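You operate a simulated robot arm through the tools that you are given. There is no shell and no other tool.

Carry out the task below with a simulated robot arm. There is one attempt and no reset: what you move stays moved.

## Task
Creep the small drum's open seat up, fit the short block, park it.
Fine: block from the bench top, parked at the bottom; black switch on for the creep, off after the fit; lever braked, then grey switch off; other blocks stay.

The check looks at the end state, three seconds after you hand in, the way a careful person would. Anything else that was tipped, shoved, dropped, spilled or broken makes it a failure.

## Robot
A 6-joint arm with a two-finger gripper, fixed in place. Base frame: the origin is on the floor under the middle of its stand, x ahead of it, y to its left, z up. Lengths are in cm, angles in rad, forces in N, time in s.
It reaches about 141.7 cm from its shoulder. Its first joint turns from -2.897 to 2.897 rad. Payload 3.43 kg.
The TCP is the grasp point between the finger pads, 2 cm short of the fingertips. In the tool frame z runs along the fingers and y along their closing line. The gripper opens to 19 cm; its body begins 24.8 cm behind the TCP.
Orientation is that of the tool frame in the base frame, as a unit quaternion [x, y, z, w]. With the fingers straight down and closing along the base's y, the tool's x points along the base's -x, its y along +y and its z along -z.

## Interface
- The arm moves only by the tool apply_moves. Its arguments are lists of equal length, an entry for each row: "offset": the shift along the tool's x, y, z in cm, a list of three; "turn": the turn, a rotation vector about the tool's x, y, z in rad, a list of three. In form: {"offset": [[tx, ty, tz], ...], "turn": [[wx, wy, wz], ...]}. A call has 1 to 20 rows; each row is the pose to reach, as a shift and turn from the pose commanded when the call began, along the tool's axes at that moment. "fingers" is the opening, from 0 (shut) to 1 (fully open), set as the call begins (left out, the last holds). A row lasts 0.2 s, in which the tool goes at most 5 cm and 0.15 rad; a call with a longer step from one row to the next is refused whole, and so is a gripper value outside its range. A pose out of reach is approached as far as the arm can. The call stops where the force on the tool passes 60 N (or 10 N more than at its start, if that is more) or the arm is blocked; 0.2 s more then pass. Each finger travels about 15.3 cm/s and halts on what it meets, pressing with about 30 N; the grip force reading is that of the motor and also rises with nothing between the fingers. The clock runs only during rows and for 0.2 s after the last one: add rows that repeat a pose to give the fingers time. It gives the time, the measured TCP pose, the force on the tool (base axes), the opening and the grip force at its end, in the units of the frame above (readings bear some noise), with the torque about the TCP (base axes, N m) and any sound that the robot's microphone picked up.
- Cameras (640 x 400 px; columns grow to the right, rows downward): "scene" is fixed at [22.2, -64.84, 164.5]; the picture's right is [-0.90, 0.44, 0.00], its down [-0.11, -0.23, -0.97] and it looks along [-0.42, -0.87, 0.26] (base axes); focal length 214 px, centre (320, 200). "wrist" rides on the gripper at [7, -0.8, -28.8] in the tool frame; the picture's right is [0.12, 0.99, 0.00], its down [-0.96, 0.12, -0.25] and it looks along [-0.25, 0.03, 0.97] (tool axes); focal length 261 px, centre (320, 200). There is no depth. A picture from a camera that has moved, and an enlarged one, comes with that camera's place and axes in the base frame and with its lens.
- snapshot(camera): a new picture of that camera. The clock stands still meanwhile.
- move_column(by): moves the trunk up (or, below 0, down) by that many cm; the arm rides with it, the base frame stays. It gives what a move gives, with no picture.
- enlarge(camera, box): a new picture of the part [left, top, right, bottom] of that camera's present view, enlarged. The clock stands still meanwhile.
- close_job(): hands the job in; it is judged then, once.

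Places have to be worked out from the pictures, the camera data and where the tool is seen. Open the gripper and draw the arm clear of the work before you hand the job in, unless the task says otherwise.

The tools are called by a JSON object that holds its "fn" and its "kwargs". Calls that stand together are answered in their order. apply_moves: Moves the arm, as the interface text tells. Its arguments: {"type":"object","properties":{"offset":{"type":"array","items":{"type":"array","items":{"type":"number"}}},"turn":{"type":"array","items":{"type":"array","items":{"type":"number"}}},"fingers":{"type":"number"}},"required":["offset","turn"]} The other tools are called the same way: move_column (by) moves the trunk up or down; snapshot (camera) takes a picture; enlarge (camera, box) takes an enlarged picture of a part of a camera's view; close_job () hands the job in.

At the start:

```text
clock: 0.0
tcp_pos: [46.46, -41.73, 152.33]
orientation: [0.0, 1.0, 0.0, 0.0]
contact_force: [1.1, -1.3, -0.2]
moment: [-0.03, 0.0, 0.02]
opening: 19.0
grasp_force: 0.0
trunk travel left (down, up): [-37.5, 6.5]
```

scene: 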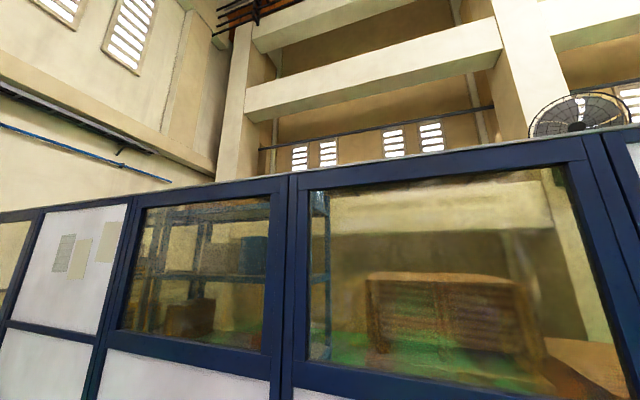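
wrist: 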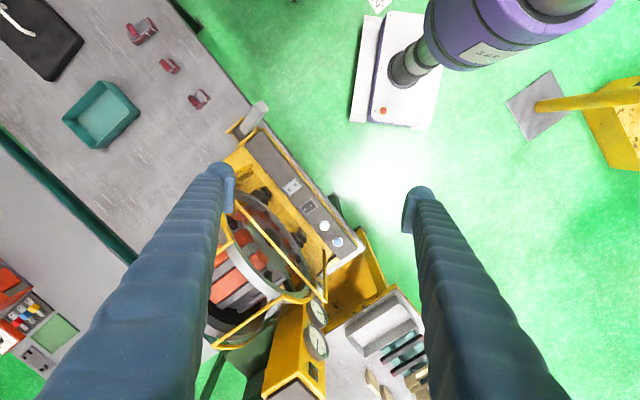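

The scene camera faces a wall, so the wrist camera is my main source; it shows a bench with a machine (drum inside a yellow frame) and blocks on the bench. I'll take enlarged views of the wrist picture to understand the layout.

{"fn": "enlarge", "kwargs": {"camera": "wrist", "box": [180, 80, 400, 220]}}

{"fn": "enlarge", "kwargs": {"camera": "wrist", "box": [180, 200, 440, 400]}}

{"fn": "enlarge", "kwargs": {"camera": "wrist", "box": [0, 0, 260, 160]}}

```text
2.86 times, centred on (290, 150) of wrist
camera zoom: at [39.34, -42.57, 181.02], right [-0.12, 0.99, 0.0], down [0.96, 0.12, 0.25], along [0.25, 0.03, -0.97], focal length 745 px, centre (406, 343)
```

zoom: 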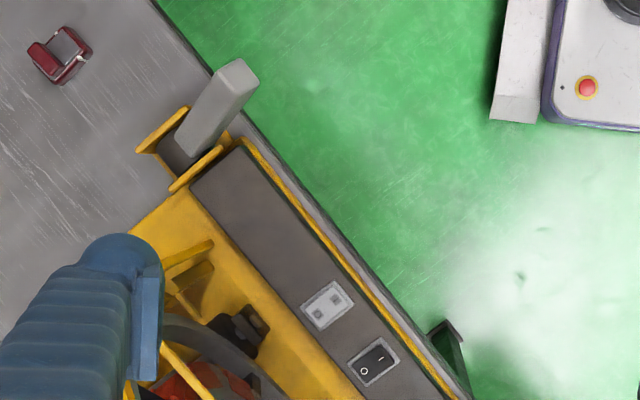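

```text
2.00 times, centred on (310, 300) of wrist
camera zoom: at [39.34, -42.57, 181.02], right [-0.12, 0.99, 0.0], down [0.96, 0.12, 0.25], along [0.25, 0.03, -0.97], focal length 521 px, centre (340, 0)
```

zoom: 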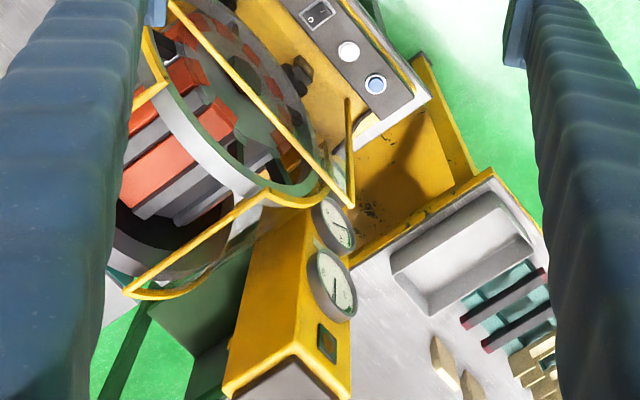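

```text
2.46 times, centred on (130, 80) of wrist
camera zoom: at [39.34, -42.57, 181.02], right [-0.12, 0.99, 0.0], down [0.96, 0.12, 0.25], along [0.25, 0.03, -0.97], focal length 642 px, centre (788, 495)
```

zoom: 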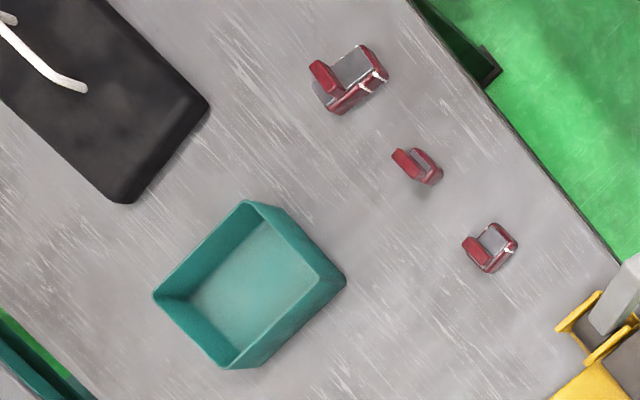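

The bench carries three red blocks, a bin, the machine with a lever, and switches. I'll shift the arm at the same height to view this from another place and triangulate.

{"fn": "apply_moves", "kwargs": {"offset": [[2, -4, 0], [4, -8, 0], [6, -12, 0], [8, -16, 0], [10, -20, 0], [12, -24, 0], [14, -28, 0]], "turn": [[0, 0, 0], [0, 0, 0], [0, 0, 0], [0, 0, 0], [0, 0, 0], [0, 0, 0], [0, 0, 0]]}}

{"fn": "snapshot", "kwargs": {"camera": "wrist"}}

```text
clock: 1.6
tcp_pos: [32.12, -69.94, 152.21]
orientation: [0.0, 1.0, 0.001, 0.0]
contact_force: [0.0, -0.7, 0.0]
moment: [0.16, 0.0, 0.02]
opening: 19.02
grasp_force: 0.0
trunk travel left (down, up): [-37.5, 6.5]
```

```text
taken
camera wrist: at [25.1, -70.89, 180.93], right [-0.12, 0.99, 0.0], down [0.96, 0.12, 0.25], along [0.24, 0.03, -0.97], focal length 261 px, centre (320, 200)
```

wrist: 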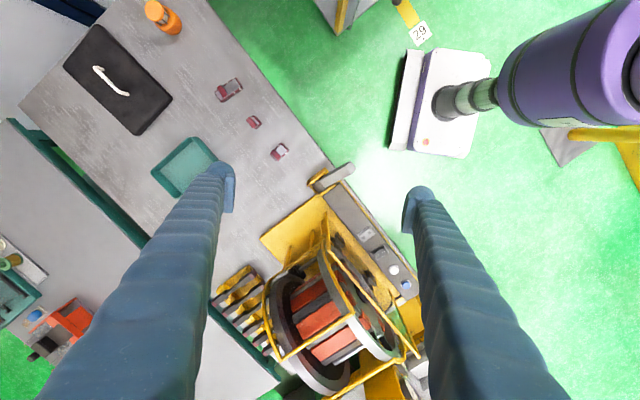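

The machine is now closer to the middle. I'll enlarge the drum, the panel and the bench blocks.

{"fn": "enlarge", "kwargs": {"camera": "wrist", "box": [200, 220, 440, 400]}}

{"fn": "enlarge", "kwargs": {"camera": "wrist", "box": [300, 150, 420, 310]}}

{"fn": "enlarge", "kwargs": {"camera": "wrist", "box": [200, 60, 360, 200]}}

```text
2.22 times, centred on (320, 310) of wrist
camera zoom: at [25.1, -70.89, 180.93], right [-0.12, 0.99, 0.0], down [0.96, 0.12, 0.25], along [0.24, 0.03, -0.97], focal length 579 px, centre (320, -44)
```

zoom: 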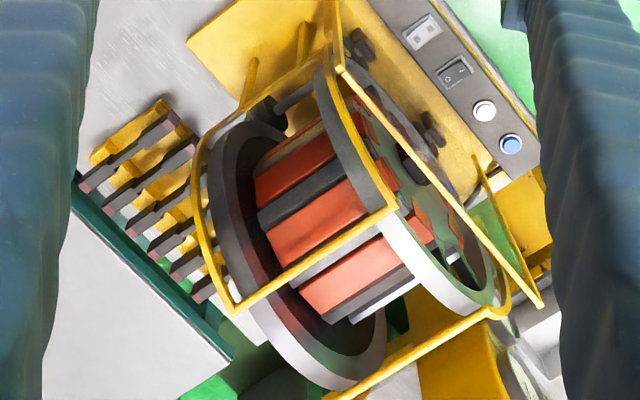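

```text
2.50 times, centred on (360, 230) of wrist
camera zoom: at [25.1, -70.89, 180.93], right [-0.12, 0.99, 0.0], down [0.96, 0.12, 0.25], along [0.24, 0.03, -0.97], focal length 652 px, centre (220, 125)
```

zoom: 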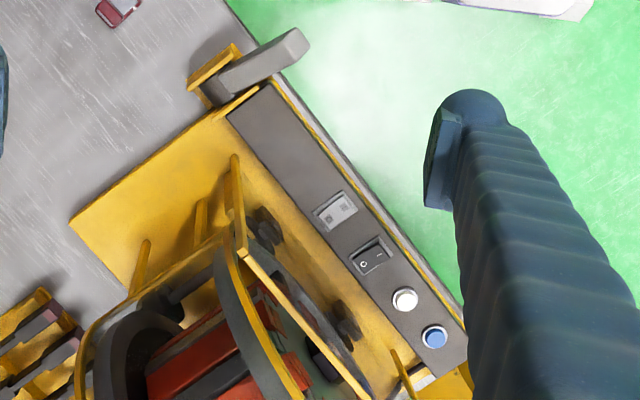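

```text
2.86 times, centred on (280, 130) of wrist
camera zoom: at [25.1, -70.89, 180.93], right [-0.12, 0.99, 0.0], down [0.96, 0.12, 0.25], along [0.24, 0.03, -0.97], focal length 745 px, centre (434, 400)
```

zoom: 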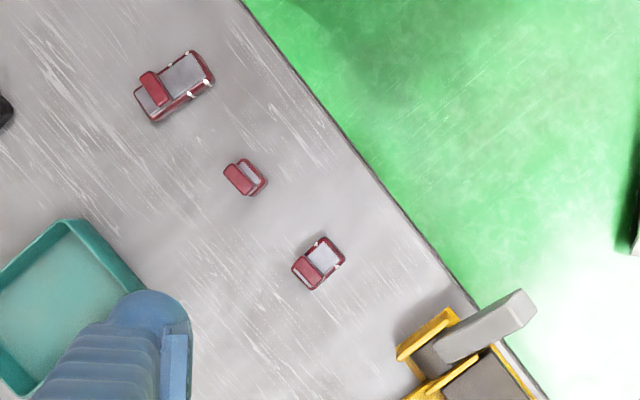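

The panel runs at 45° in the floor plane (switches near x 58–77, y −50 to −31, z≈92), with the drum behind it. I'll swing to the panel side and yaw the tool 45° so I can then tilt and look at the drum from the front.

{"fn": "apply_moves", "kwargs": {"offset": [[-1.6, 4, 0], [-3.2, 8, 0], [-4.8, 12, 0], [-6.4, 16, 0], [-8, 20, 0], [-9.6, 24, 0], [-11.2, 28, 0], [-12.8, 32, 0], [-14.4, 36, 0], [-16, 40, 0], [-17.6, 44, 0], [-19.2, 48, 0]], "turn": [[0, 0, 0.065], [0, 0, 0.13], [0, 0, 0.196], [0, 0, 0.262], [0, 0, 0.327], [0, 0, 0.393], [0, 0, 0.458], [0, 0, 0.524], [0, 0, 0.589], [0, 0, 0.654], [0, 0, 0.72], [0, 0, 0.785]]}}

{"fn": "snapshot", "kwargs": {"camera": "wrist"}}

```text
clock: 4.2
tcp_pos: [51.63, -21.65, 152.26]
orientation: [0.383, 0.924, -0.001, -0.001]
contact_force: [0.4, -0.1, 0.0]
moment: [-0.07, 0.01, 0.02]
opening: 18.99
grasp_force: 0.1
trunk travel left (down, up): [-37.5, 6.5]
```

```text
taken
camera wrist: at [46.06, -17.28, 180.94], right [0.62, 0.79, 0.0], down [0.76, -0.6, 0.25], along [0.19, -0.15, -0.97], focal length 261 px, centre (320, 200)
```

wrist: 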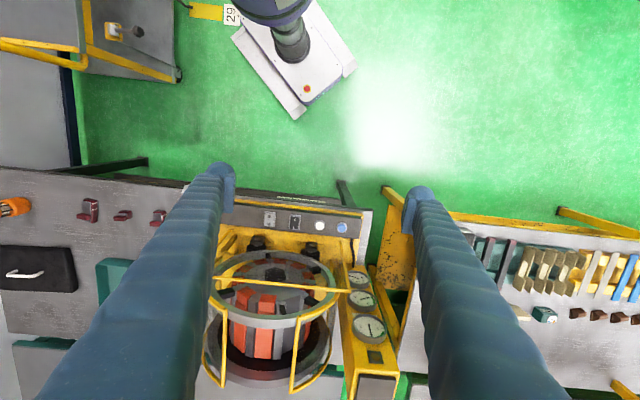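

This frame has the machine upright in the picture. I'll enlarge the drum and panel.

{"fn": "enlarge", "kwargs": {"camera": "wrist", "box": [190, 180, 410, 400]}}

{"fn": "enlarge", "kwargs": {"camera": "wrist", "box": [220, 180, 380, 270]}}

{"fn": "enlarge", "kwargs": {"camera": "wrist", "box": [400, 180, 640, 400]}}

{"fn": "enlarge", "kwargs": {"camera": "wrist", "box": [0, 0, 200, 280]}}

```text
1.82 times, centred on (300, 290) of wrist
camera zoom: at [46.06, -17.28, 180.94], right [0.62, 0.79, 0.0], down [0.76, -0.6, 0.25], along [0.19, -0.15, -0.97], focal length 474 px, centre (356, 36)
```

zoom: 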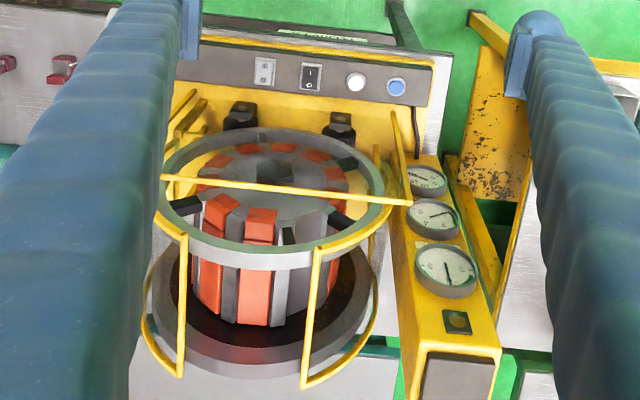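

```text
4.00 times, centred on (300, 225) of wrist
camera zoom: at [46.06, -17.28, 180.94], right [0.62, 0.79, 0.0], down [0.76, -0.6, 0.25], along [0.19, -0.15, -0.97], focal length 1043 px, centre (400, 100)
```

zoom: 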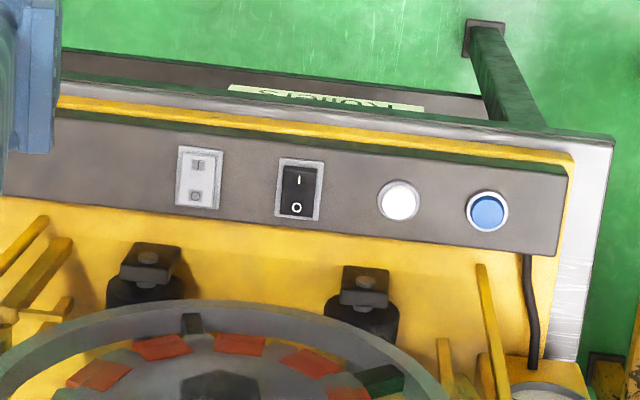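

```text
1.82 times, centred on (520, 290) of wrist
camera zoom: at [46.06, -17.28, 180.94], right [0.62, 0.79, 0.0], down [0.76, -0.6, 0.25], along [0.19, -0.15, -0.97], focal length 474 px, centre (-44, 36)
```

zoom: 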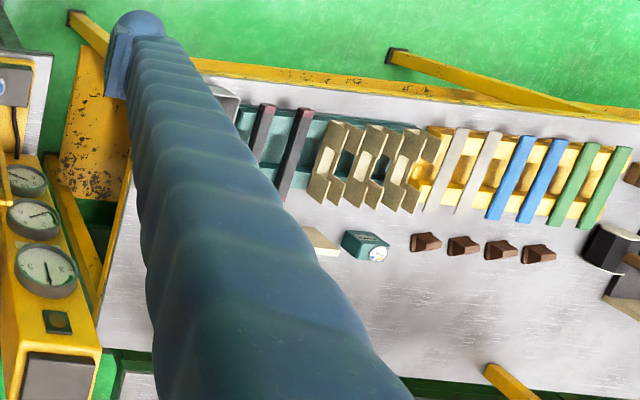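

```text
1.43 times, centred on (100, 140) of wrist
camera zoom: at [46.06, -17.28, 180.94], right [0.62, 0.79, 0.0], down [0.76, -0.6, 0.25], along [0.19, -0.15, -0.97], focal length 372 px, centre (634, 286)
```

zoom: 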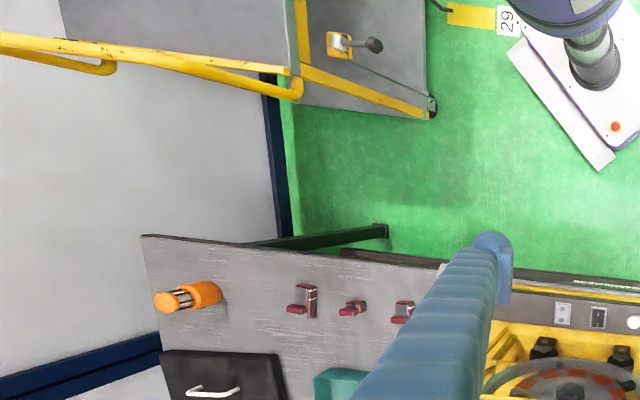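

The drum appears to have a horizontal axis running away from the panel, with axial seats, and the panel reads grey switch, black switch, white and blue buttons. I'll lower about 20 cm and tilt to look at the drum's end face more directly.

{"fn": "apply_moves", "kwargs": {"offset": [[-0.5, 0, 4], [-1.0, 0, 8], [-1.6, 0, 12], [-2.2, 0, 16], [-2.8, 0, 20]], "turn": [[0, -0.12, 0], [0, -0.24, 0], [0, -0.36, 0], [0, -0.48, 0], [0, -0.6, 0]]}}

{"fn": "snapshot", "kwargs": {"camera": "wrist"}}

```text
clock: 5.4
tcp_pos: [53.36, -23.28, 132.19]
orientation: [0.366, 0.884, -0.11, 0.27]
contact_force: [2.3, -1.1, 0.3]
moment: [0.37, 0.34, 0.06]
opening: 19.0
grasp_force: 0.0
trunk travel left (down, up): [-37.5, 6.5]
```

```text
taken
camera wrist: at [37.26, -8.49, 152.08], right [0.63, 0.77, -0.06], down [0.55, -0.39, 0.74], along [0.55, -0.5, -0.67], focal length 261 px, centre (320, 200)
```

wrist: 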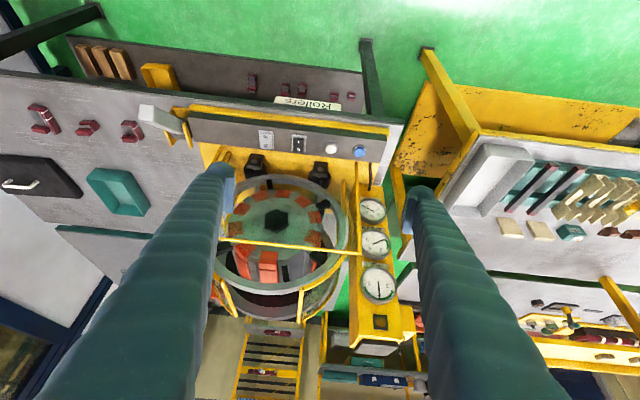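

The picture is upside-down relative to the world (image down = world up), and there are more blocks on a lower shelf (decoys). I'll enlarge the drum, panel and shelf.

{"fn": "enlarge", "kwargs": {"camera": "wrist", "box": [200, 160, 360, 320]}}

{"fn": "enlarge", "kwargs": {"camera": "wrist", "box": [180, 80, 400, 200]}}

{"fn": "enlarge", "kwargs": {"camera": "wrist", "box": [0, 20, 240, 240]}}

{"fn": "enlarge", "kwargs": {"camera": "wrist", "box": [200, 300, 440, 400]}}

```text
2.50 times, centred on (280, 240) of wrist
camera zoom: at [37.26, -8.49, 152.08], right [0.63, 0.77, -0.06], down [0.55, -0.39, 0.74], along [0.55, -0.5, -0.67], focal length 652 px, centre (420, 100)
```

zoom: 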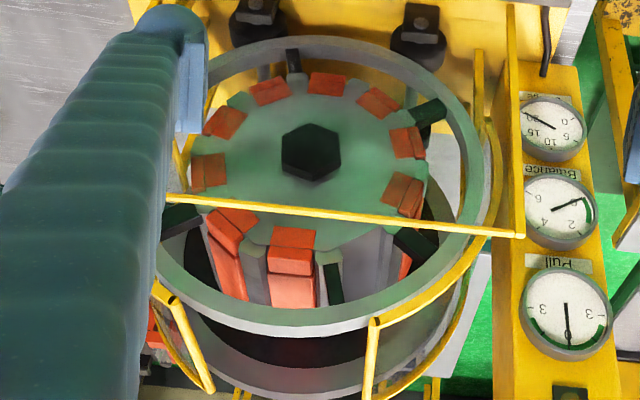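

```text
2.91 times, centred on (290, 140) of wrist
camera zoom: at [37.26, -8.49, 152.08], right [0.63, 0.77, -0.06], down [0.55, -0.39, 0.74], along [0.55, -0.5, -0.67], focal length 758 px, centre (407, 374)
```

zoom: 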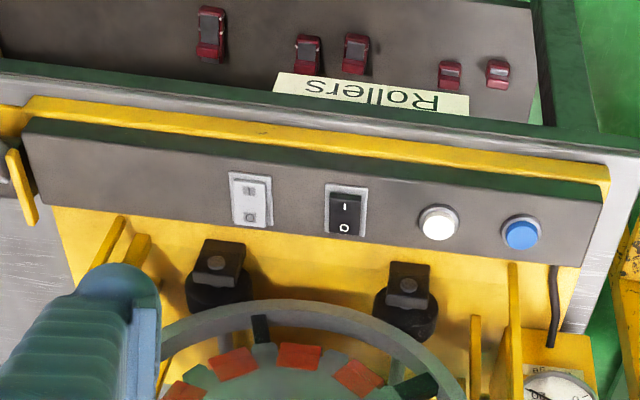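

```text
1.82 times, centred on (120, 130) of wrist
camera zoom: at [37.26, -8.49, 152.08], right [0.63, 0.77, -0.06], down [0.55, -0.39, 0.74], along [0.55, -0.5, -0.67], focal length 474 px, centre (684, 327)
```

zoom: 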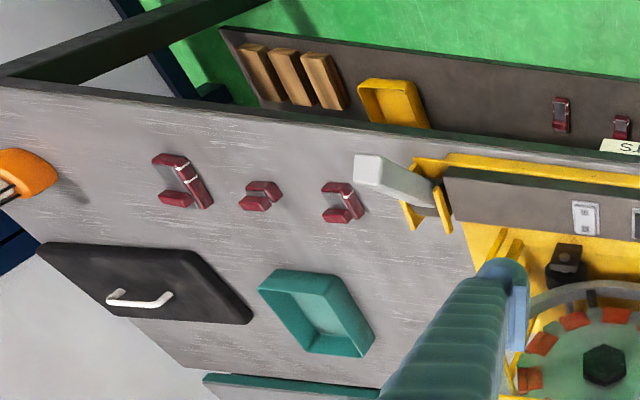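

```text
2.67 times, centred on (320, 350) of wrist
camera zoom: at [37.26, -8.49, 152.08], right [0.63, 0.77, -0.06], down [0.55, -0.39, 0.74], along [0.55, -0.5, -0.67], focal length 695 px, centre (320, -200)
```

zoom: 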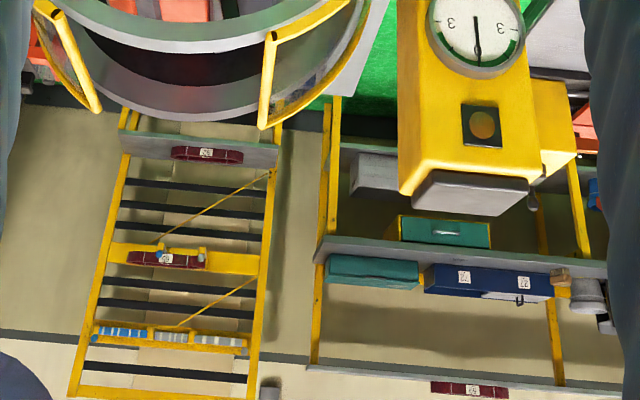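

The panel, gauges and drum are clear: the seats hold red blocks around a hex hub with one gap near the top, and glass wings flank the top. I'll move above the drum and look straight down into it.

{"fn": "apply_moves", "kwargs": {"offset": [[-4.4, -0.5, 0.9], [-8.8, -1.1, 1.8], [-13.3, -1.6, 2.6], [-17.7, -2.2, 3.5], [-22.1, -2.7, 4.4], [-26.5, -3.3, 5.3], [-31, -3.8, 6.2], [-35.4, -4.4, 7.0], [-39.8, -4.95, 7.9]], "turn": [[0, 0.094, 0], [0, 0.189, 0], [0, 0.283, 0], [0, 0.378, 0], [0, 0.472, 0], [0, 0.567, 0], [0, 0.661, 0], [0, 0.756, 0], [0, 0.85, 0]]}}

{"fn": "snapshot", "kwargs": {"camera": "wrist"}}

```text
clock: 7.4
tcp_pos: [67.82, -46.78, 143.59]
orientation: [0.38, 0.918, 0.044, -0.105]
contact_force: [-0.7, 0.9, 0.6]
moment: [-0.19, -0.18, 0.02]
opening: 19.01
grasp_force: 0.0
out of reach, approached as far as the arm can: row 8, 9
trunk travel left (down, up): [-37.5, 6.5]
```

```text
taken
camera wrist: at [66.82, -47.21, 173.12], right [0.62, 0.78, 0.03], down [0.78, -0.62, 0.02], along [0.04, 0.01, -1.0], focal length 261 px, centre (320, 200)
```

wrist: 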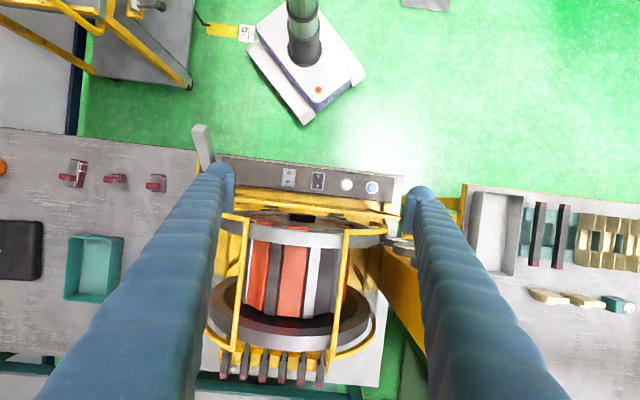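

Now I'm looking nearly straight down onto the drum. I'll enlarge it.

{"fn": "enlarge", "kwargs": {"camera": "wrist", "box": [200, 200, 400, 390]}}

{"fn": "enlarge", "kwargs": {"camera": "wrist", "box": [40, 150, 240, 210]}}

{"fn": "enlarge", "kwargs": {"camera": "wrist", "box": [180, 110, 400, 210]}}

```text
2.11 times, centred on (300, 295) of wrist
camera zoom: at [66.82, -47.21, 173.12], right [0.62, 0.78, 0.03], down [0.78, -0.62, 0.02], along [0.04, 0.01, -1.0], focal length 549 px, centre (362, 0)
```

zoom: 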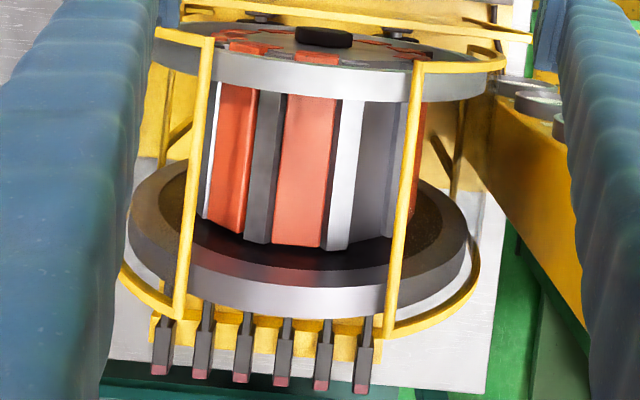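

```text
3.20 times, centred on (140, 180) of wrist
camera zoom: at [66.82, -47.21, 173.12], right [0.62, 0.78, 0.03], down [0.78, -0.62, 0.02], along [0.04, 0.01, -1.0], focal length 834 px, centre (896, 264)
```

zoom: 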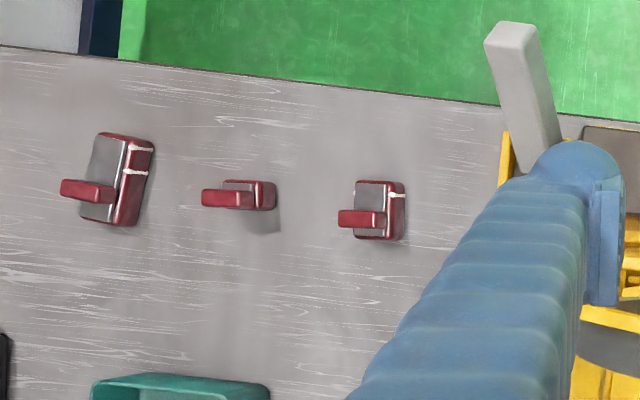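

```text
2.91 times, centred on (290, 160) of wrist
camera zoom: at [66.82, -47.21, 173.12], right [0.62, 0.78, 0.03], down [0.78, -0.62, 0.02], along [0.04, 0.01, -1.0], focal length 758 px, centre (407, 316)
```

zoom: 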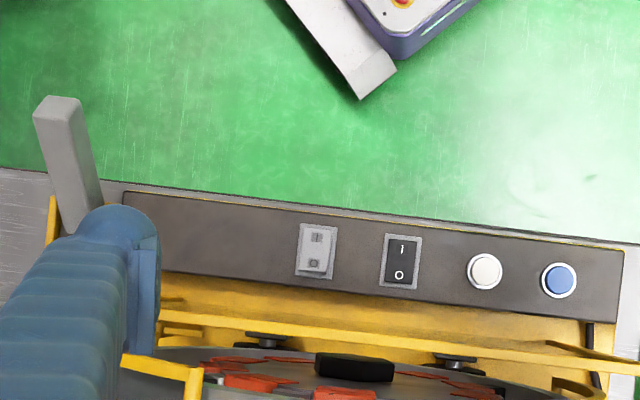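

The small drum's red bars and an open seat right of the top are visible from above, and the bench blocks seem to have a raised red handle. I'll move over toward the bench blocks and return the tool to vertical for a closer look.

{"fn": "apply_moves", "kwargs": {"offset": [[0.1, -4.8, 0.4], [0.2, -9.6, 0.8], [0.3, -14.4, 1.2], [0.4, -19.2, 1.6], [0.5, -24, 2.0], [0.6, -28.8, 2.4], [0.7, -33.6, 2.8], [0.8, -38.4, 3.2], [0.9, -43.2, 3.5], [1.0, -48, 3.85]], "turn": [[0, -0.025, 0], [0, -0.05, 0], [0, -0.075, 0], [0, -0.1, 0], [0, -0.125, 0], [0, -0.15, 0], [0, -0.175, 0], [0, -0.2, 0], [0, -0.225, 0], [0, -0.25, 0]]}}

{"fn": "snapshot", "kwargs": {"camera": "wrist"}}

```text
clock: 9.6
tcp_pos: [32.29, -79.69, 139.98]
orientation: [0.382, 0.924, 0.0, -0.001]
contact_force: [-0.8, -0.9, 0.3]
moment: [0.06, -0.14, 0.05]
opening: 18.99
grasp_force: 0.0
trunk travel left (down, up): [-37.5, 6.5]
```

```text
taken
camera wrist: at [26.66, -75.36, 168.64], right [0.62, 0.79, 0.0], down [0.76, -0.6, 0.25], along [0.2, -0.15, -0.97], focal length 261 px, centre (320, 200)
```

wrist: 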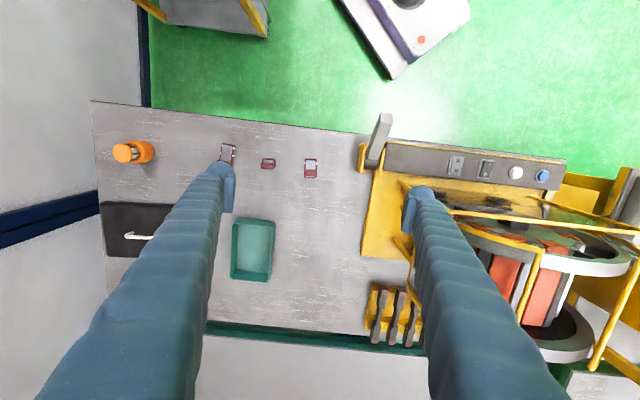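

The blocks are now visible from a different direction; I'll enlarge them and the drum seen from this side.

{"fn": "enlarge", "kwargs": {"camera": "wrist", "box": [210, 130, 340, 200]}}

{"fn": "enlarge", "kwargs": {"camera": "wrist", "box": [400, 160, 640, 400]}}

{"fn": "enlarge", "kwargs": {"camera": "wrist", "box": [340, 100, 440, 200]}}

```text
4.92 times, centred on (275, 165) of wrist
camera zoom: at [26.66, -75.36, 168.64], right [0.62, 0.79, 0.0], down [0.76, -0.6, 0.25], along [0.2, -0.15, -0.97], focal length 1283 px, centre (542, 372)
```

zoom: 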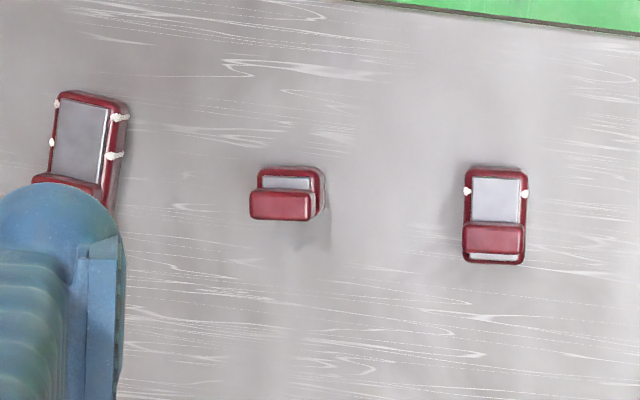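

```text
1.67 times, centred on (520, 280) of wrist
camera zoom: at [26.66, -75.36, 168.64], right [0.62, 0.79, 0.0], down [0.76, -0.6, 0.25], along [0.2, -0.15, -0.97], focal length 434 px, centre (-13, 67)
```

zoom: 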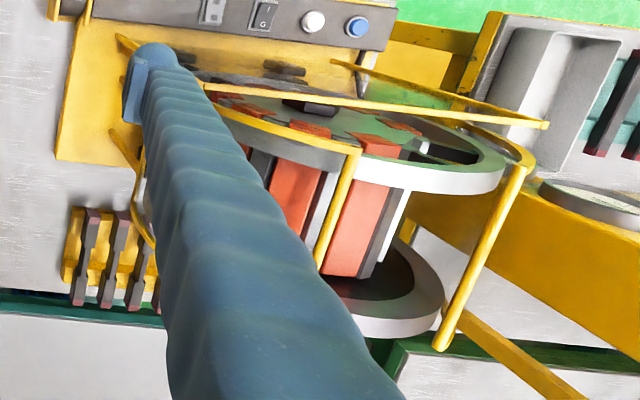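

```text
4.00 times, centred on (390, 150) of wrist
camera zoom: at [26.66, -75.36, 168.64], right [0.62, 0.79, 0.0], down [0.76, -0.6, 0.25], along [0.2, -0.15, -0.97], focal length 1043 px, centre (40, 400)
```

zoom: 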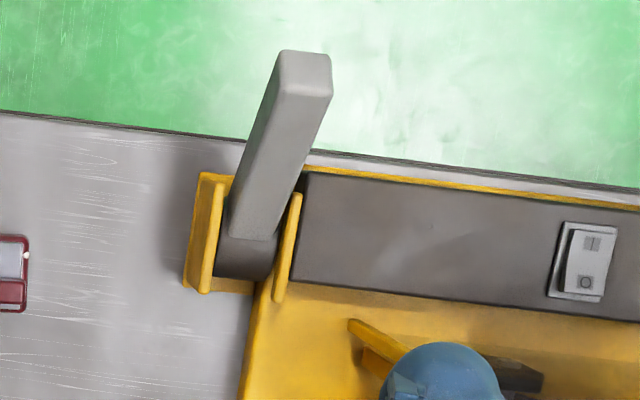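

The three bench-top blocks are ~4 cm wide with different lengths, and the middle one is the short block. Now I'll go back to the panel side, closer and with the drum centred between the fingers, to study its end face and open seat.

{"fn": "apply_moves", "kwargs": {"offset": [[1.5, 4.1, 1.27], [3, 8.2, 2.5], [4.5, 12.3, 3.8], [6, 16.4, 5.1], [7.5, 20.5, 6.4], [9, 24.7, 7.6], [10.5, 28.8, 8.9], [12, 32.9, 10.2], [13.5, 37, 11.5], [15, 41.1, 12.7], [16.5, 45.2, 14]], "turn": [[0, -0.055, 0], [0, -0.11, 0], [0, -0.164, 0], [0, -0.218, 0], [0, -0.273, 0], [0, -0.327, 0], [0, -0.382, 0], [0, -0.436, 0], [0, -0.49, 0], [0, -0.545, 0], [0, -0.6, 0]]}}

{"fn": "snapshot", "kwargs": {"camera": "wrist"}}

{"fn": "enlarge", "kwargs": {"camera": "wrist", "box": [220, 160, 420, 360]}}

```text
clock: 12.2
tcp_pos: [49.71, -34.86, 124.36]
orientation: [0.356, 0.903, -0.099, 0.221]
contact_force: [-0.6, 0.8, 0.6]
moment: [0.02, 0.02, -0.02]
opening: 19.01
grasp_force: 0.1
out of reach, approached as far as the arm can: row 11
trunk travel left (down, up): [-37.5, 6.5]
stopped in row 11: the arm was blocked; the commanded pose is now the measured one
```

```text
taken
camera wrist: at [35.13, -21.57, 146.4], right [0.61, 0.79, -0.08], down [0.62, -0.41, 0.67], along [0.5, -0.45, -0.74], focal length 261 px, centre (320, 200)
```

wrist: 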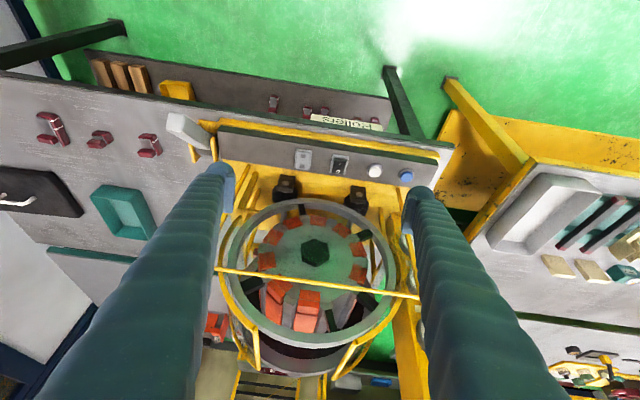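

```text
2.00 times, centred on (320, 260) of wrist
camera zoom: at [35.13, -21.57, 146.4], right [0.61, 0.79, -0.08], down [0.62, -0.41, 0.67], along [0.5, -0.45, -0.74], focal length 521 px, centre (320, 80)
```

zoom: 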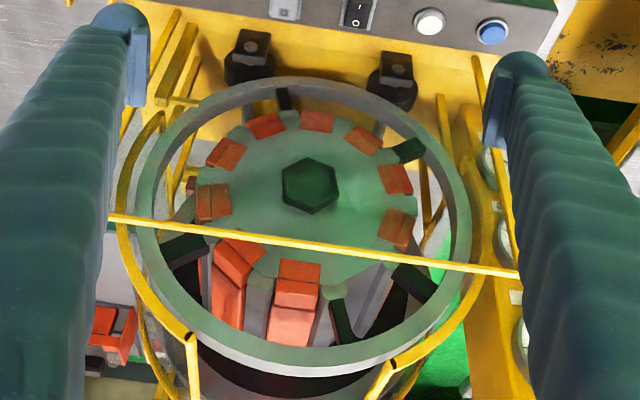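

The drum's ten seats are clear: nine red, one open seat at lower right of this (inverted) picture. I'll enlarge strongly at the open seat and neighbours.

{"fn": "enlarge", "kwargs": {"camera": "wrist", "box": [290, 255, 380, 345]}}

{"fn": "enlarge", "kwargs": {"camera": "wrist", "box": [250, 230, 340, 320]}}

{"fn": "enlarge", "kwargs": {"camera": "wrist", "box": [80, 60, 480, 200]}}

```text
4.44 times, centred on (335, 300) of wrist
camera zoom: at [35.13, -21.57, 146.4], right [0.61, 0.79, -0.08], down [0.62, -0.41, 0.67], along [0.5, -0.45, -0.74], focal length 1158 px, centre (253, -244)
```

zoom: 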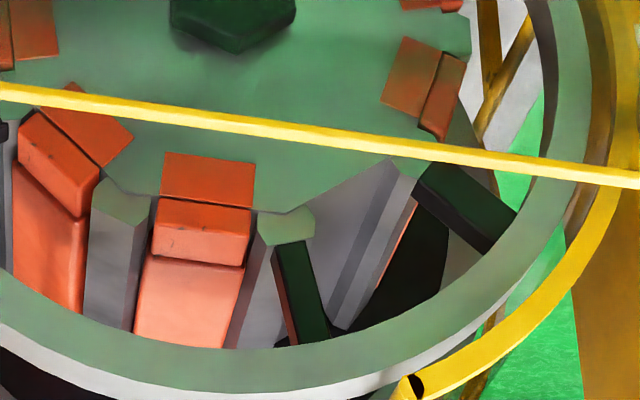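

```text
4.44 times, centred on (295, 275) of wrist
camera zoom: at [35.13, -21.57, 146.4], right [0.61, 0.79, -0.08], down [0.62, -0.41, 0.67], along [0.5, -0.45, -0.74], focal length 1158 px, centre (431, -133)
```

zoom: 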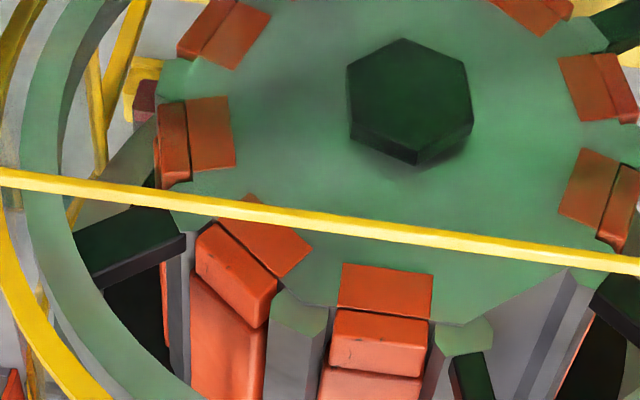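

```text
1.60 times, centred on (280, 130) of wrist
camera zoom: at [35.13, -21.57, 146.4], right [0.61, 0.79, -0.08], down [0.62, -0.41, 0.67], along [0.5, -0.45, -0.74], focal length 417 px, centre (384, 312)
```

zoom: 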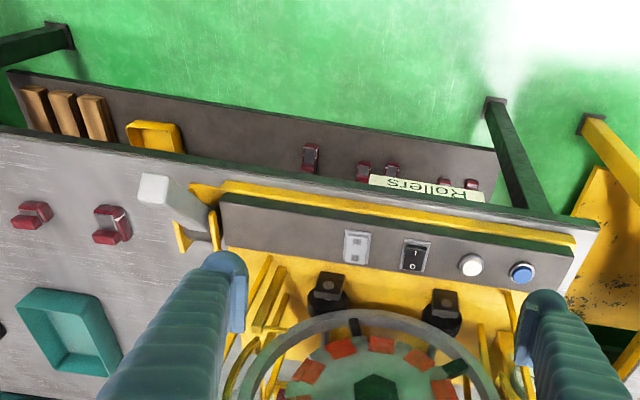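

Seats lie between grey teeth; the hub is near (70, −53, 112) and ring/wing tops are near z≈130. I'll go up and to the right of the drum, turning the camera to look from the open seat's side.

{"fn": "apply_moves", "kwargs": {"offset": [[-3.5, 1.6, -1], [-7, 3.2, -1.9], [-10.5, 4.7, -2.9], [-14, 6.3, -3.8], [-17.5, 7.9, -4.8], [-21, 9.4, -5.7], [-24.5, 11, -6.7], [-28.05, 12.6, -7.6]], "turn": [[0.032, 0.035, 0.097], [0.064, 0.07, 0.194], [0.096, 0.105, 0.291], [0.128, 0.14, 0.388], [0.16, 0.176, 0.485], [0.193, 0.211, 0.582], [0.225, 0.246, 0.679], [0.257, 0.281, 0.776]]}}

{"fn": "snapshot", "kwargs": {"camera": "wrist"}}

```text
clock: 14.0
tcp_pos: [74.65, -40.02, 143.77]
orientation: [0.705, 0.703, -0.072, 0.068]
contact_force: [0.9, -0.7, -1.4]
moment: [0.01, 0.22, -0.09]
opening: 19.01
grasp_force: 0.1
trunk travel left (down, up): [-37.5, 6.5]
```

```text
taken
camera wrist: at [73.96, -27.47, 170.5], right [0.99, 0.11, -0.03], down [0.11, -0.89, 0.43], along [0.02, -0.43, -0.9], focal length 261 px, centre (320, 200)
```

wrist: 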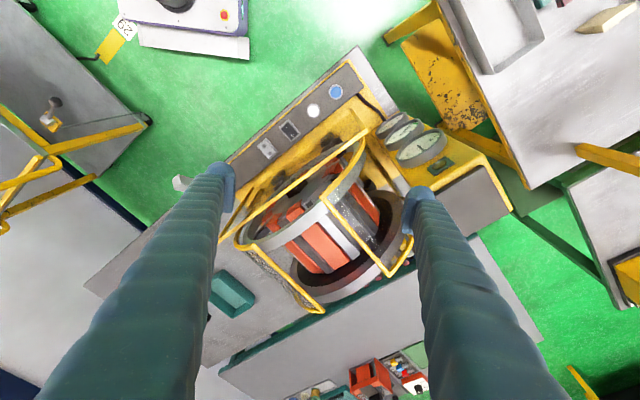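

A good view of the open-seat side. I'll enlarge it.

{"fn": "enlarge", "kwargs": {"camera": "wrist", "box": [230, 130, 420, 320]}}

{"fn": "enlarge", "kwargs": {"camera": "wrist", "box": [280, 160, 390, 280]}}

{"fn": "enlarge", "kwargs": {"camera": "wrist", "box": [360, 90, 470, 180]}}

```text
2.11 times, centred on (325, 225) of wrist
camera zoom: at [73.96, -27.47, 170.5], right [0.99, 0.11, -0.03], down [0.11, -0.89, 0.43], along [0.02, -0.43, -0.9], focal length 549 px, centre (310, 147)
```

zoom: 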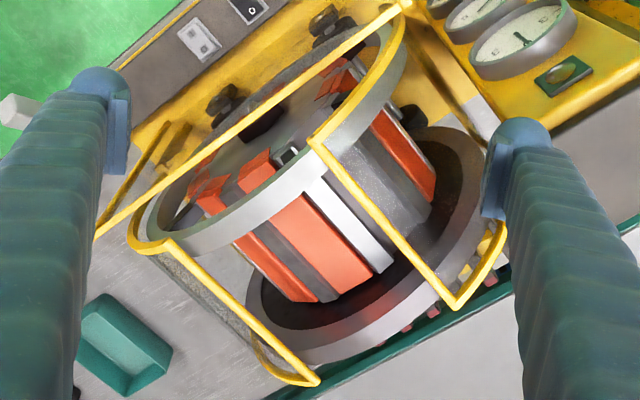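

```text
3.33 times, centred on (335, 220) of wrist
camera zoom: at [73.96, -27.47, 170.5], right [0.99, 0.11, -0.03], down [0.11, -0.89, 0.43], along [0.02, -0.43, -0.9], focal length 869 px, centre (270, 133)
```

zoom: 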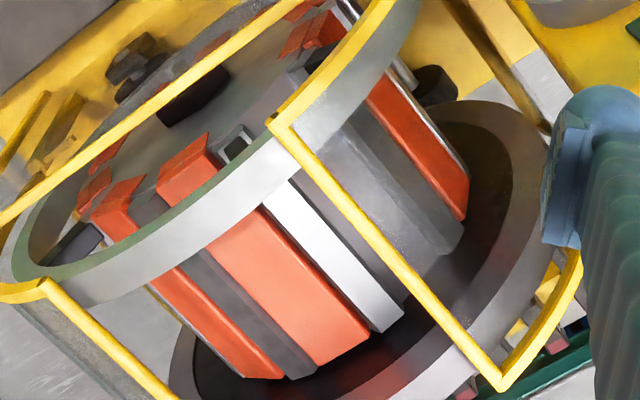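

```text
4.44 times, centred on (415, 135) of wrist
camera zoom: at [73.96, -27.47, 170.5], right [0.99, 0.11, -0.03], down [0.11, -0.89, 0.43], along [0.02, -0.43, -0.9], focal length 1158 px, centre (-102, 489)
```

zoom: 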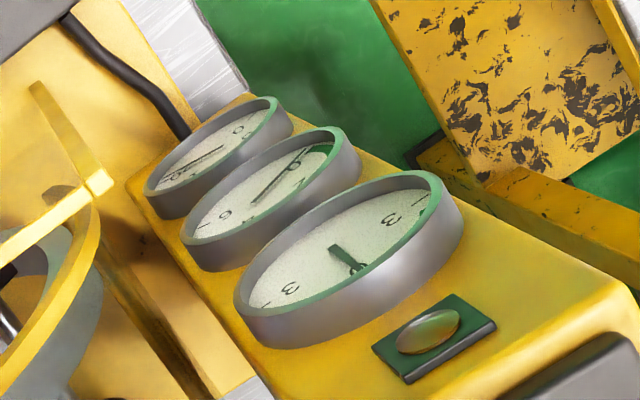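

The open seat spans the drum's length (~15+ cm) between two grey teeth. I need the bench blocks' true height, so I'll go around for a low-angle view of them from the robot side.

{"fn": "apply_moves", "kwargs": {"offset": [[0, -4.8, 0], [0, -9.6, 0], [0, -14.4, 0], [0, -19.2, 0], [0, -24, 0], [0, -28.8, 0], [0, -33.6, 0], [0, -38.4, 0], [0, -43.2, 0], [0, -48, 0]], "turn": [[0, 0, 0], [0, 0, 0], [0, 0, 0], [0, 0, 0], [0, 0, 0], [0, 0, 0], [0, 0, 0], [0, 0, 0], [0, 0, 0], [0, 0, 0]]}}

{"fn": "snapshot", "kwargs": {"camera": "wrist"}}

```text
clock: 16.2
tcp_pos: [25.82, -39.91, 143.5]
orientation: [0.704, 0.704, -0.07, 0.065]
contact_force: [-0.1, -0.3, 0.5]
moment: [0.01, -0.06, 0.02]
opening: 19.03
grasp_force: 0.1
trunk travel left (down, up): [-37.5, 6.5]
```

```text
taken
camera wrist: at [25.23, -27.65, 170.31], right [0.99, 0.12, -0.03], down [0.12, -0.9, 0.42], along [0.02, -0.42, -0.9], focal length 261 px, centre (320, 200)
```

wrist: 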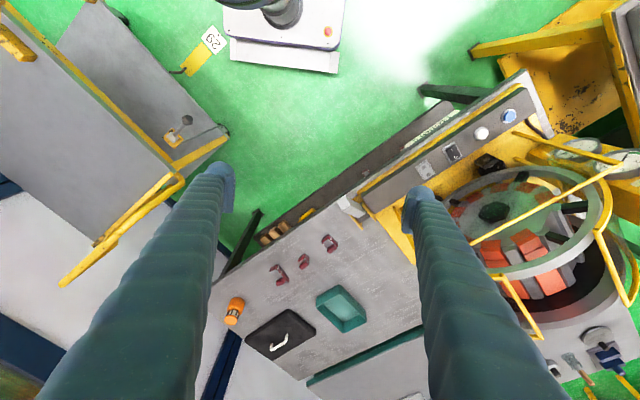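

From here I can enlarge the blocks, the drum and lever from a new direction.

{"fn": "enlarge", "kwargs": {"camera": "wrist", "box": [255, 220, 365, 300]}}

{"fn": "enlarge", "kwargs": {"camera": "wrist", "box": [440, 150, 640, 350]}}

{"fn": "enlarge", "kwargs": {"camera": "wrist", "box": [330, 70, 550, 230]}}

```text
5.00 times, centred on (310, 260) of wrist
camera zoom: at [25.23, -27.65, 170.31], right [0.99, 0.12, -0.03], down [0.12, -0.9, 0.42], along [0.02, -0.42, -0.9], focal length 1303 px, centre (370, -100)
```

zoom: 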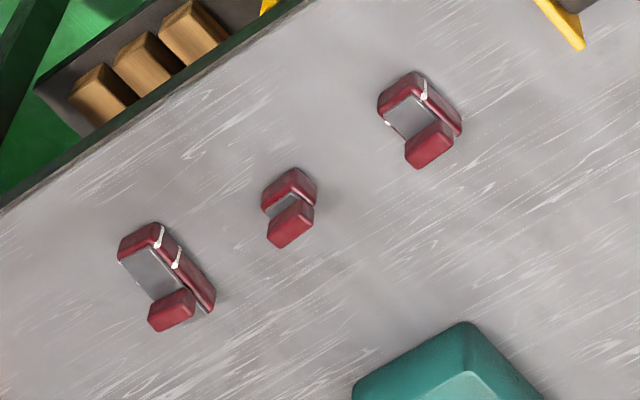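

```text
2.00 times, centred on (540, 250) of wrist
camera zoom: at [25.23, -27.65, 170.31], right [0.99, 0.12, -0.03], down [0.12, -0.9, 0.42], along [0.02, -0.42, -0.9], focal length 521 px, centre (-120, 100)
```

zoom: 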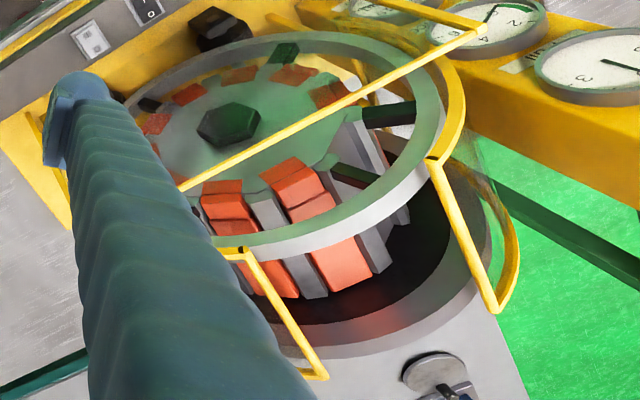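

```text
2.50 times, centred on (440, 150) of wrist
camera zoom: at [25.23, -27.65, 170.31], right [0.99, 0.12, -0.03], down [0.12, -0.9, 0.42], along [0.02, -0.42, -0.9], focal length 652 px, centre (20, 325)
```

zoom: 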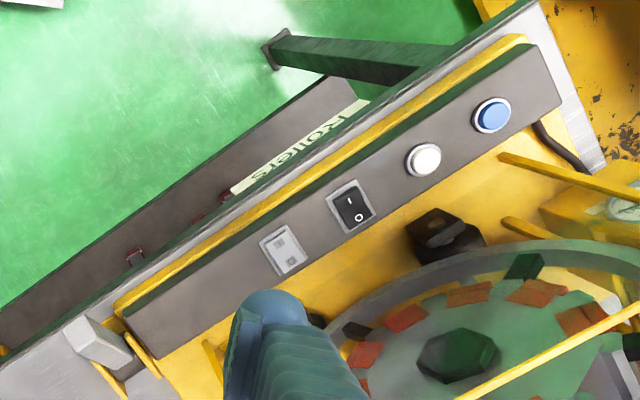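

The bench blocks are dark red saddle shapes with a raised lug. Before deciding, I'll check the orange cylinder and other details on the bench for any second drum.

{"fn": "enlarge", "kwargs": {"camera": "wrist", "box": [210, 280, 330, 370]}}

{"fn": "enlarge", "kwargs": {"camera": "wrist", "box": [540, 300, 640, 400]}}

{"fn": "enlarge", "kwargs": {"camera": "wrist", "box": [0, 0, 230, 200]}}

```text
4.44 times, centred on (270, 325) of wrist
camera zoom: at [25.23, -27.65, 170.31], right [0.99, 0.12, -0.03], down [0.12, -0.9, 0.42], along [0.02, -0.42, -0.9], focal length 1158 px, centre (542, -356)
```

zoom: 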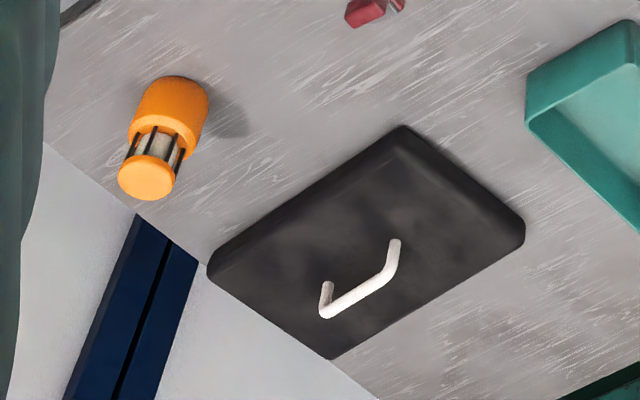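

```text
4.00 times, centred on (590, 350) of wrist
camera zoom: at [25.23, -27.65, 170.31], right [0.99, 0.12, -0.03], down [0.12, -0.9, 0.42], along [0.02, -0.42, -0.9], focal length 1043 px, centre (-760, -400)
```

zoom: 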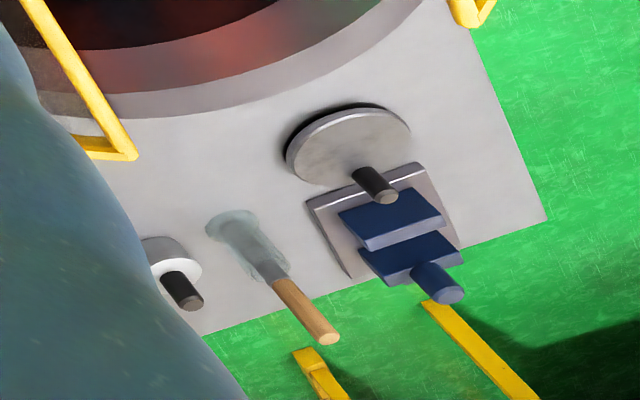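

```text
2.00 times, centred on (115, 100) of wrist
camera zoom: at [25.23, -27.65, 170.31], right [0.99, 0.12, -0.03], down [0.12, -0.9, 0.42], along [0.02, -0.42, -0.9], focal length 521 px, centre (730, 400)
```

zoom: 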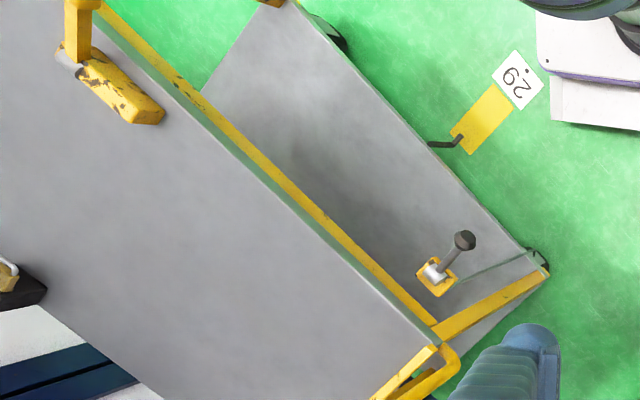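

I'll zoom strongly into the drum's near end from this direction to understand how the red pieces sit.

{"fn": "enlarge", "kwargs": {"camera": "wrist", "box": [530, 190, 610, 270]}}

{"fn": "enlarge", "kwargs": {"camera": "wrist", "box": [560, 200, 630, 250]}}

```text
5.00 times, centred on (570, 230) of wrist
camera zoom: at [25.23, -27.65, 170.31], right [0.99, 0.12, -0.03], down [0.12, -0.9, 0.42], along [0.02, -0.42, -0.9], focal length 1303 px, centre (-930, 50)
```

zoom: 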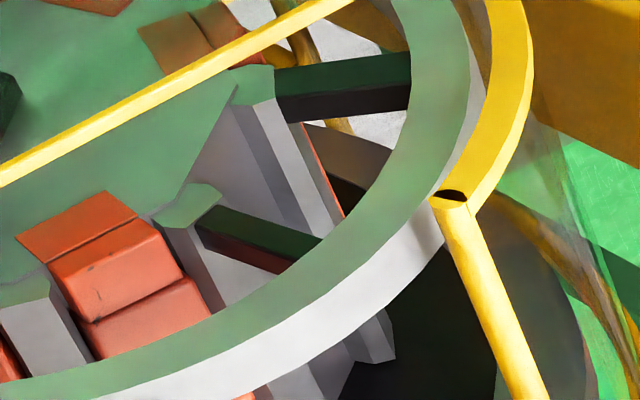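

```text
8.00 times, centred on (595, 225) of wrist
camera zoom: at [25.23, -27.65, 170.31], right [0.99, 0.12, -0.03], down [0.12, -0.9, 0.42], along [0.02, -0.42, -0.9], focal length 2085 px, centre (-1880, 0)
```

zoom: 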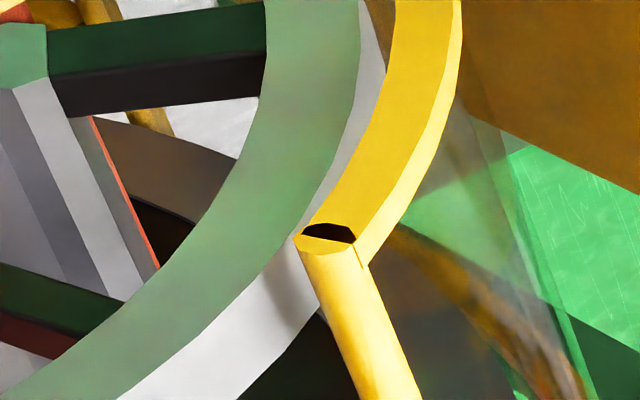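

I want a profile view of the drum's top from the left side to see how the red pieces and the seat are shaped. I'll swing around to look along (+x,+y) at the drum.

{"fn": "apply_moves", "kwargs": {"offset": [[-1.73, 1.18, 0.55], [-3.46, 2.37, 1.1], [-5.2, 3.55, 1.65], [-6.9, 4.74, 2.2], [-8.66, 5.92, 2.75], [-10.4, 7.1, 3.3], [-12.1, 8.3, 3.85], [-13.85, 9.5, 4.4], [-15.6, 10.7, 4.95], [-17.3, 11.85, 5.5], [-19.05, 13.0, 6.05], [-20.8, 14.2, 6.6], [-22.5, 15.4, 7.15], [-24.2, 16.6, 7.7], [-26, 17.8, 8.25], [-27.7, 18.95, 8.8]], "turn": [[-0.067, -0.0211, -0.1236], [-0.1341, -0.0423, -0.2472], [-0.2011, -0.0634, -0.3708], [-0.2682, -0.0846, -0.4944], [-0.3352, -0.1057, -0.618], [-0.4023, -0.1269, -0.7416], [-0.4693, -0.148, -0.8652], [-0.5364, -0.1692, -0.9888], [-0.6034, -0.1903, -1.1124], [-0.6704, -0.2114, -1.236], [-0.7375, -0.2326, -1.3596], [-0.8045, -0.2537, -1.4832], [-0.8716, -0.2749, -1.6068], [-0.9386, -0.296, -1.7304], [-1.0057, -0.3172, -1.854], [-1.0727, -0.3383, -1.9776]]}}

{"fn": "snapshot", "kwargs": {"camera": "wrist"}}

```text
clock: 19.6
tcp_pos: [45.1, -68.93, 140.64]
orientation: [-0.299, 0.872, 0.121, 0.369]
contact_force: [0.9, 0.1, -0.2]
moment: [0.15, -0.03, 0.08]
opening: 19.01
grasp_force: 0.0
trunk travel left (down, up): [-37.5, 6.5]
```

```text
taken
camera wrist: at [25.31, -85.17, 155.63], right [-0.67, 0.73, -0.1], down [0.31, 0.4, 0.86], along [0.67, 0.55, -0.5], focal length 261 px, centre (320, 200)
```

wrist: 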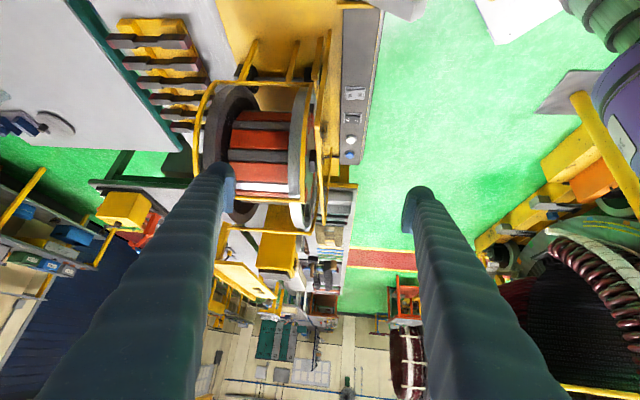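

A much larger drum-like machine is visible in the background, so the "small drum" is the one on this bench. I'll enlarge the small drum's profile.

{"fn": "enlarge", "kwargs": {"camera": "wrist", "box": [195, 70, 345, 235]}}

{"fn": "enlarge", "kwargs": {"camera": "wrist", "box": [260, 80, 340, 180]}}

{"fn": "enlarge", "kwargs": {"camera": "wrist", "box": [430, 100, 640, 400]}}

```text
2.42 times, centred on (270, 152) of wrist
camera zoom: at [25.31, -85.17, 155.63], right [-0.67, 0.73, -0.1], down [0.31, 0.4, 0.86], along [0.67, 0.55, -0.5], focal length 632 px, centre (441, 315)
```

zoom: 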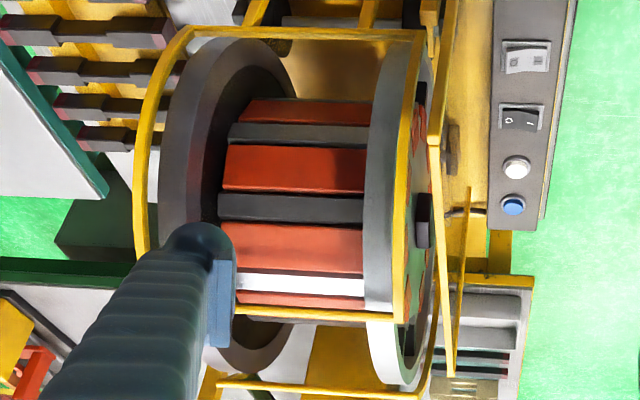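

```text
4.00 times, centred on (300, 130) of wrist
camera zoom: at [25.31, -85.17, 155.63], right [-0.67, 0.73, -0.1], down [0.31, 0.4, 0.86], along [0.67, 0.55, -0.5], focal length 1043 px, centre (400, 480)
```

zoom: 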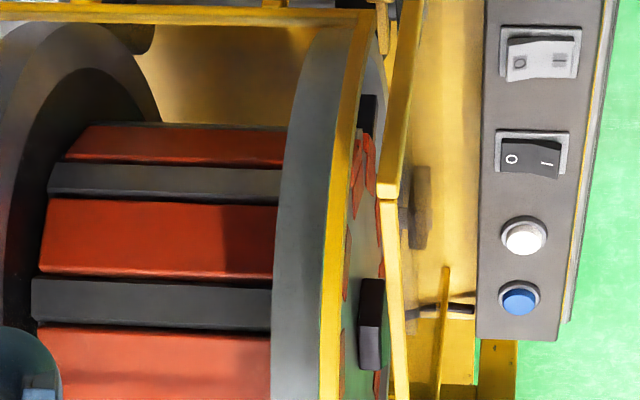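

```text
1.33 times, centred on (535, 250) of wrist
camera zoom: at [25.31, -85.17, 155.63], right [-0.67, 0.73, -0.1], down [0.31, 0.4, 0.86], along [0.67, 0.55, -0.5], focal length 348 px, centre (33, 133)
```

zoom: 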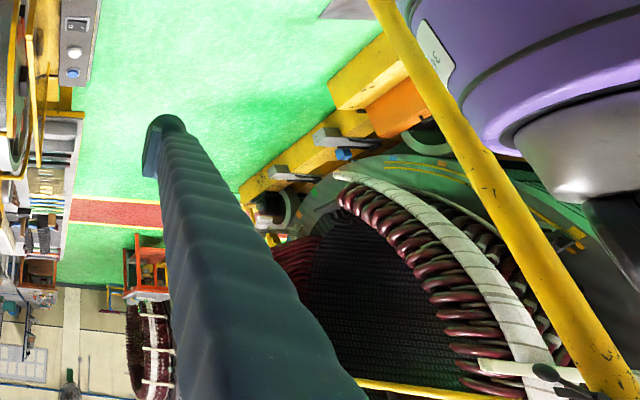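

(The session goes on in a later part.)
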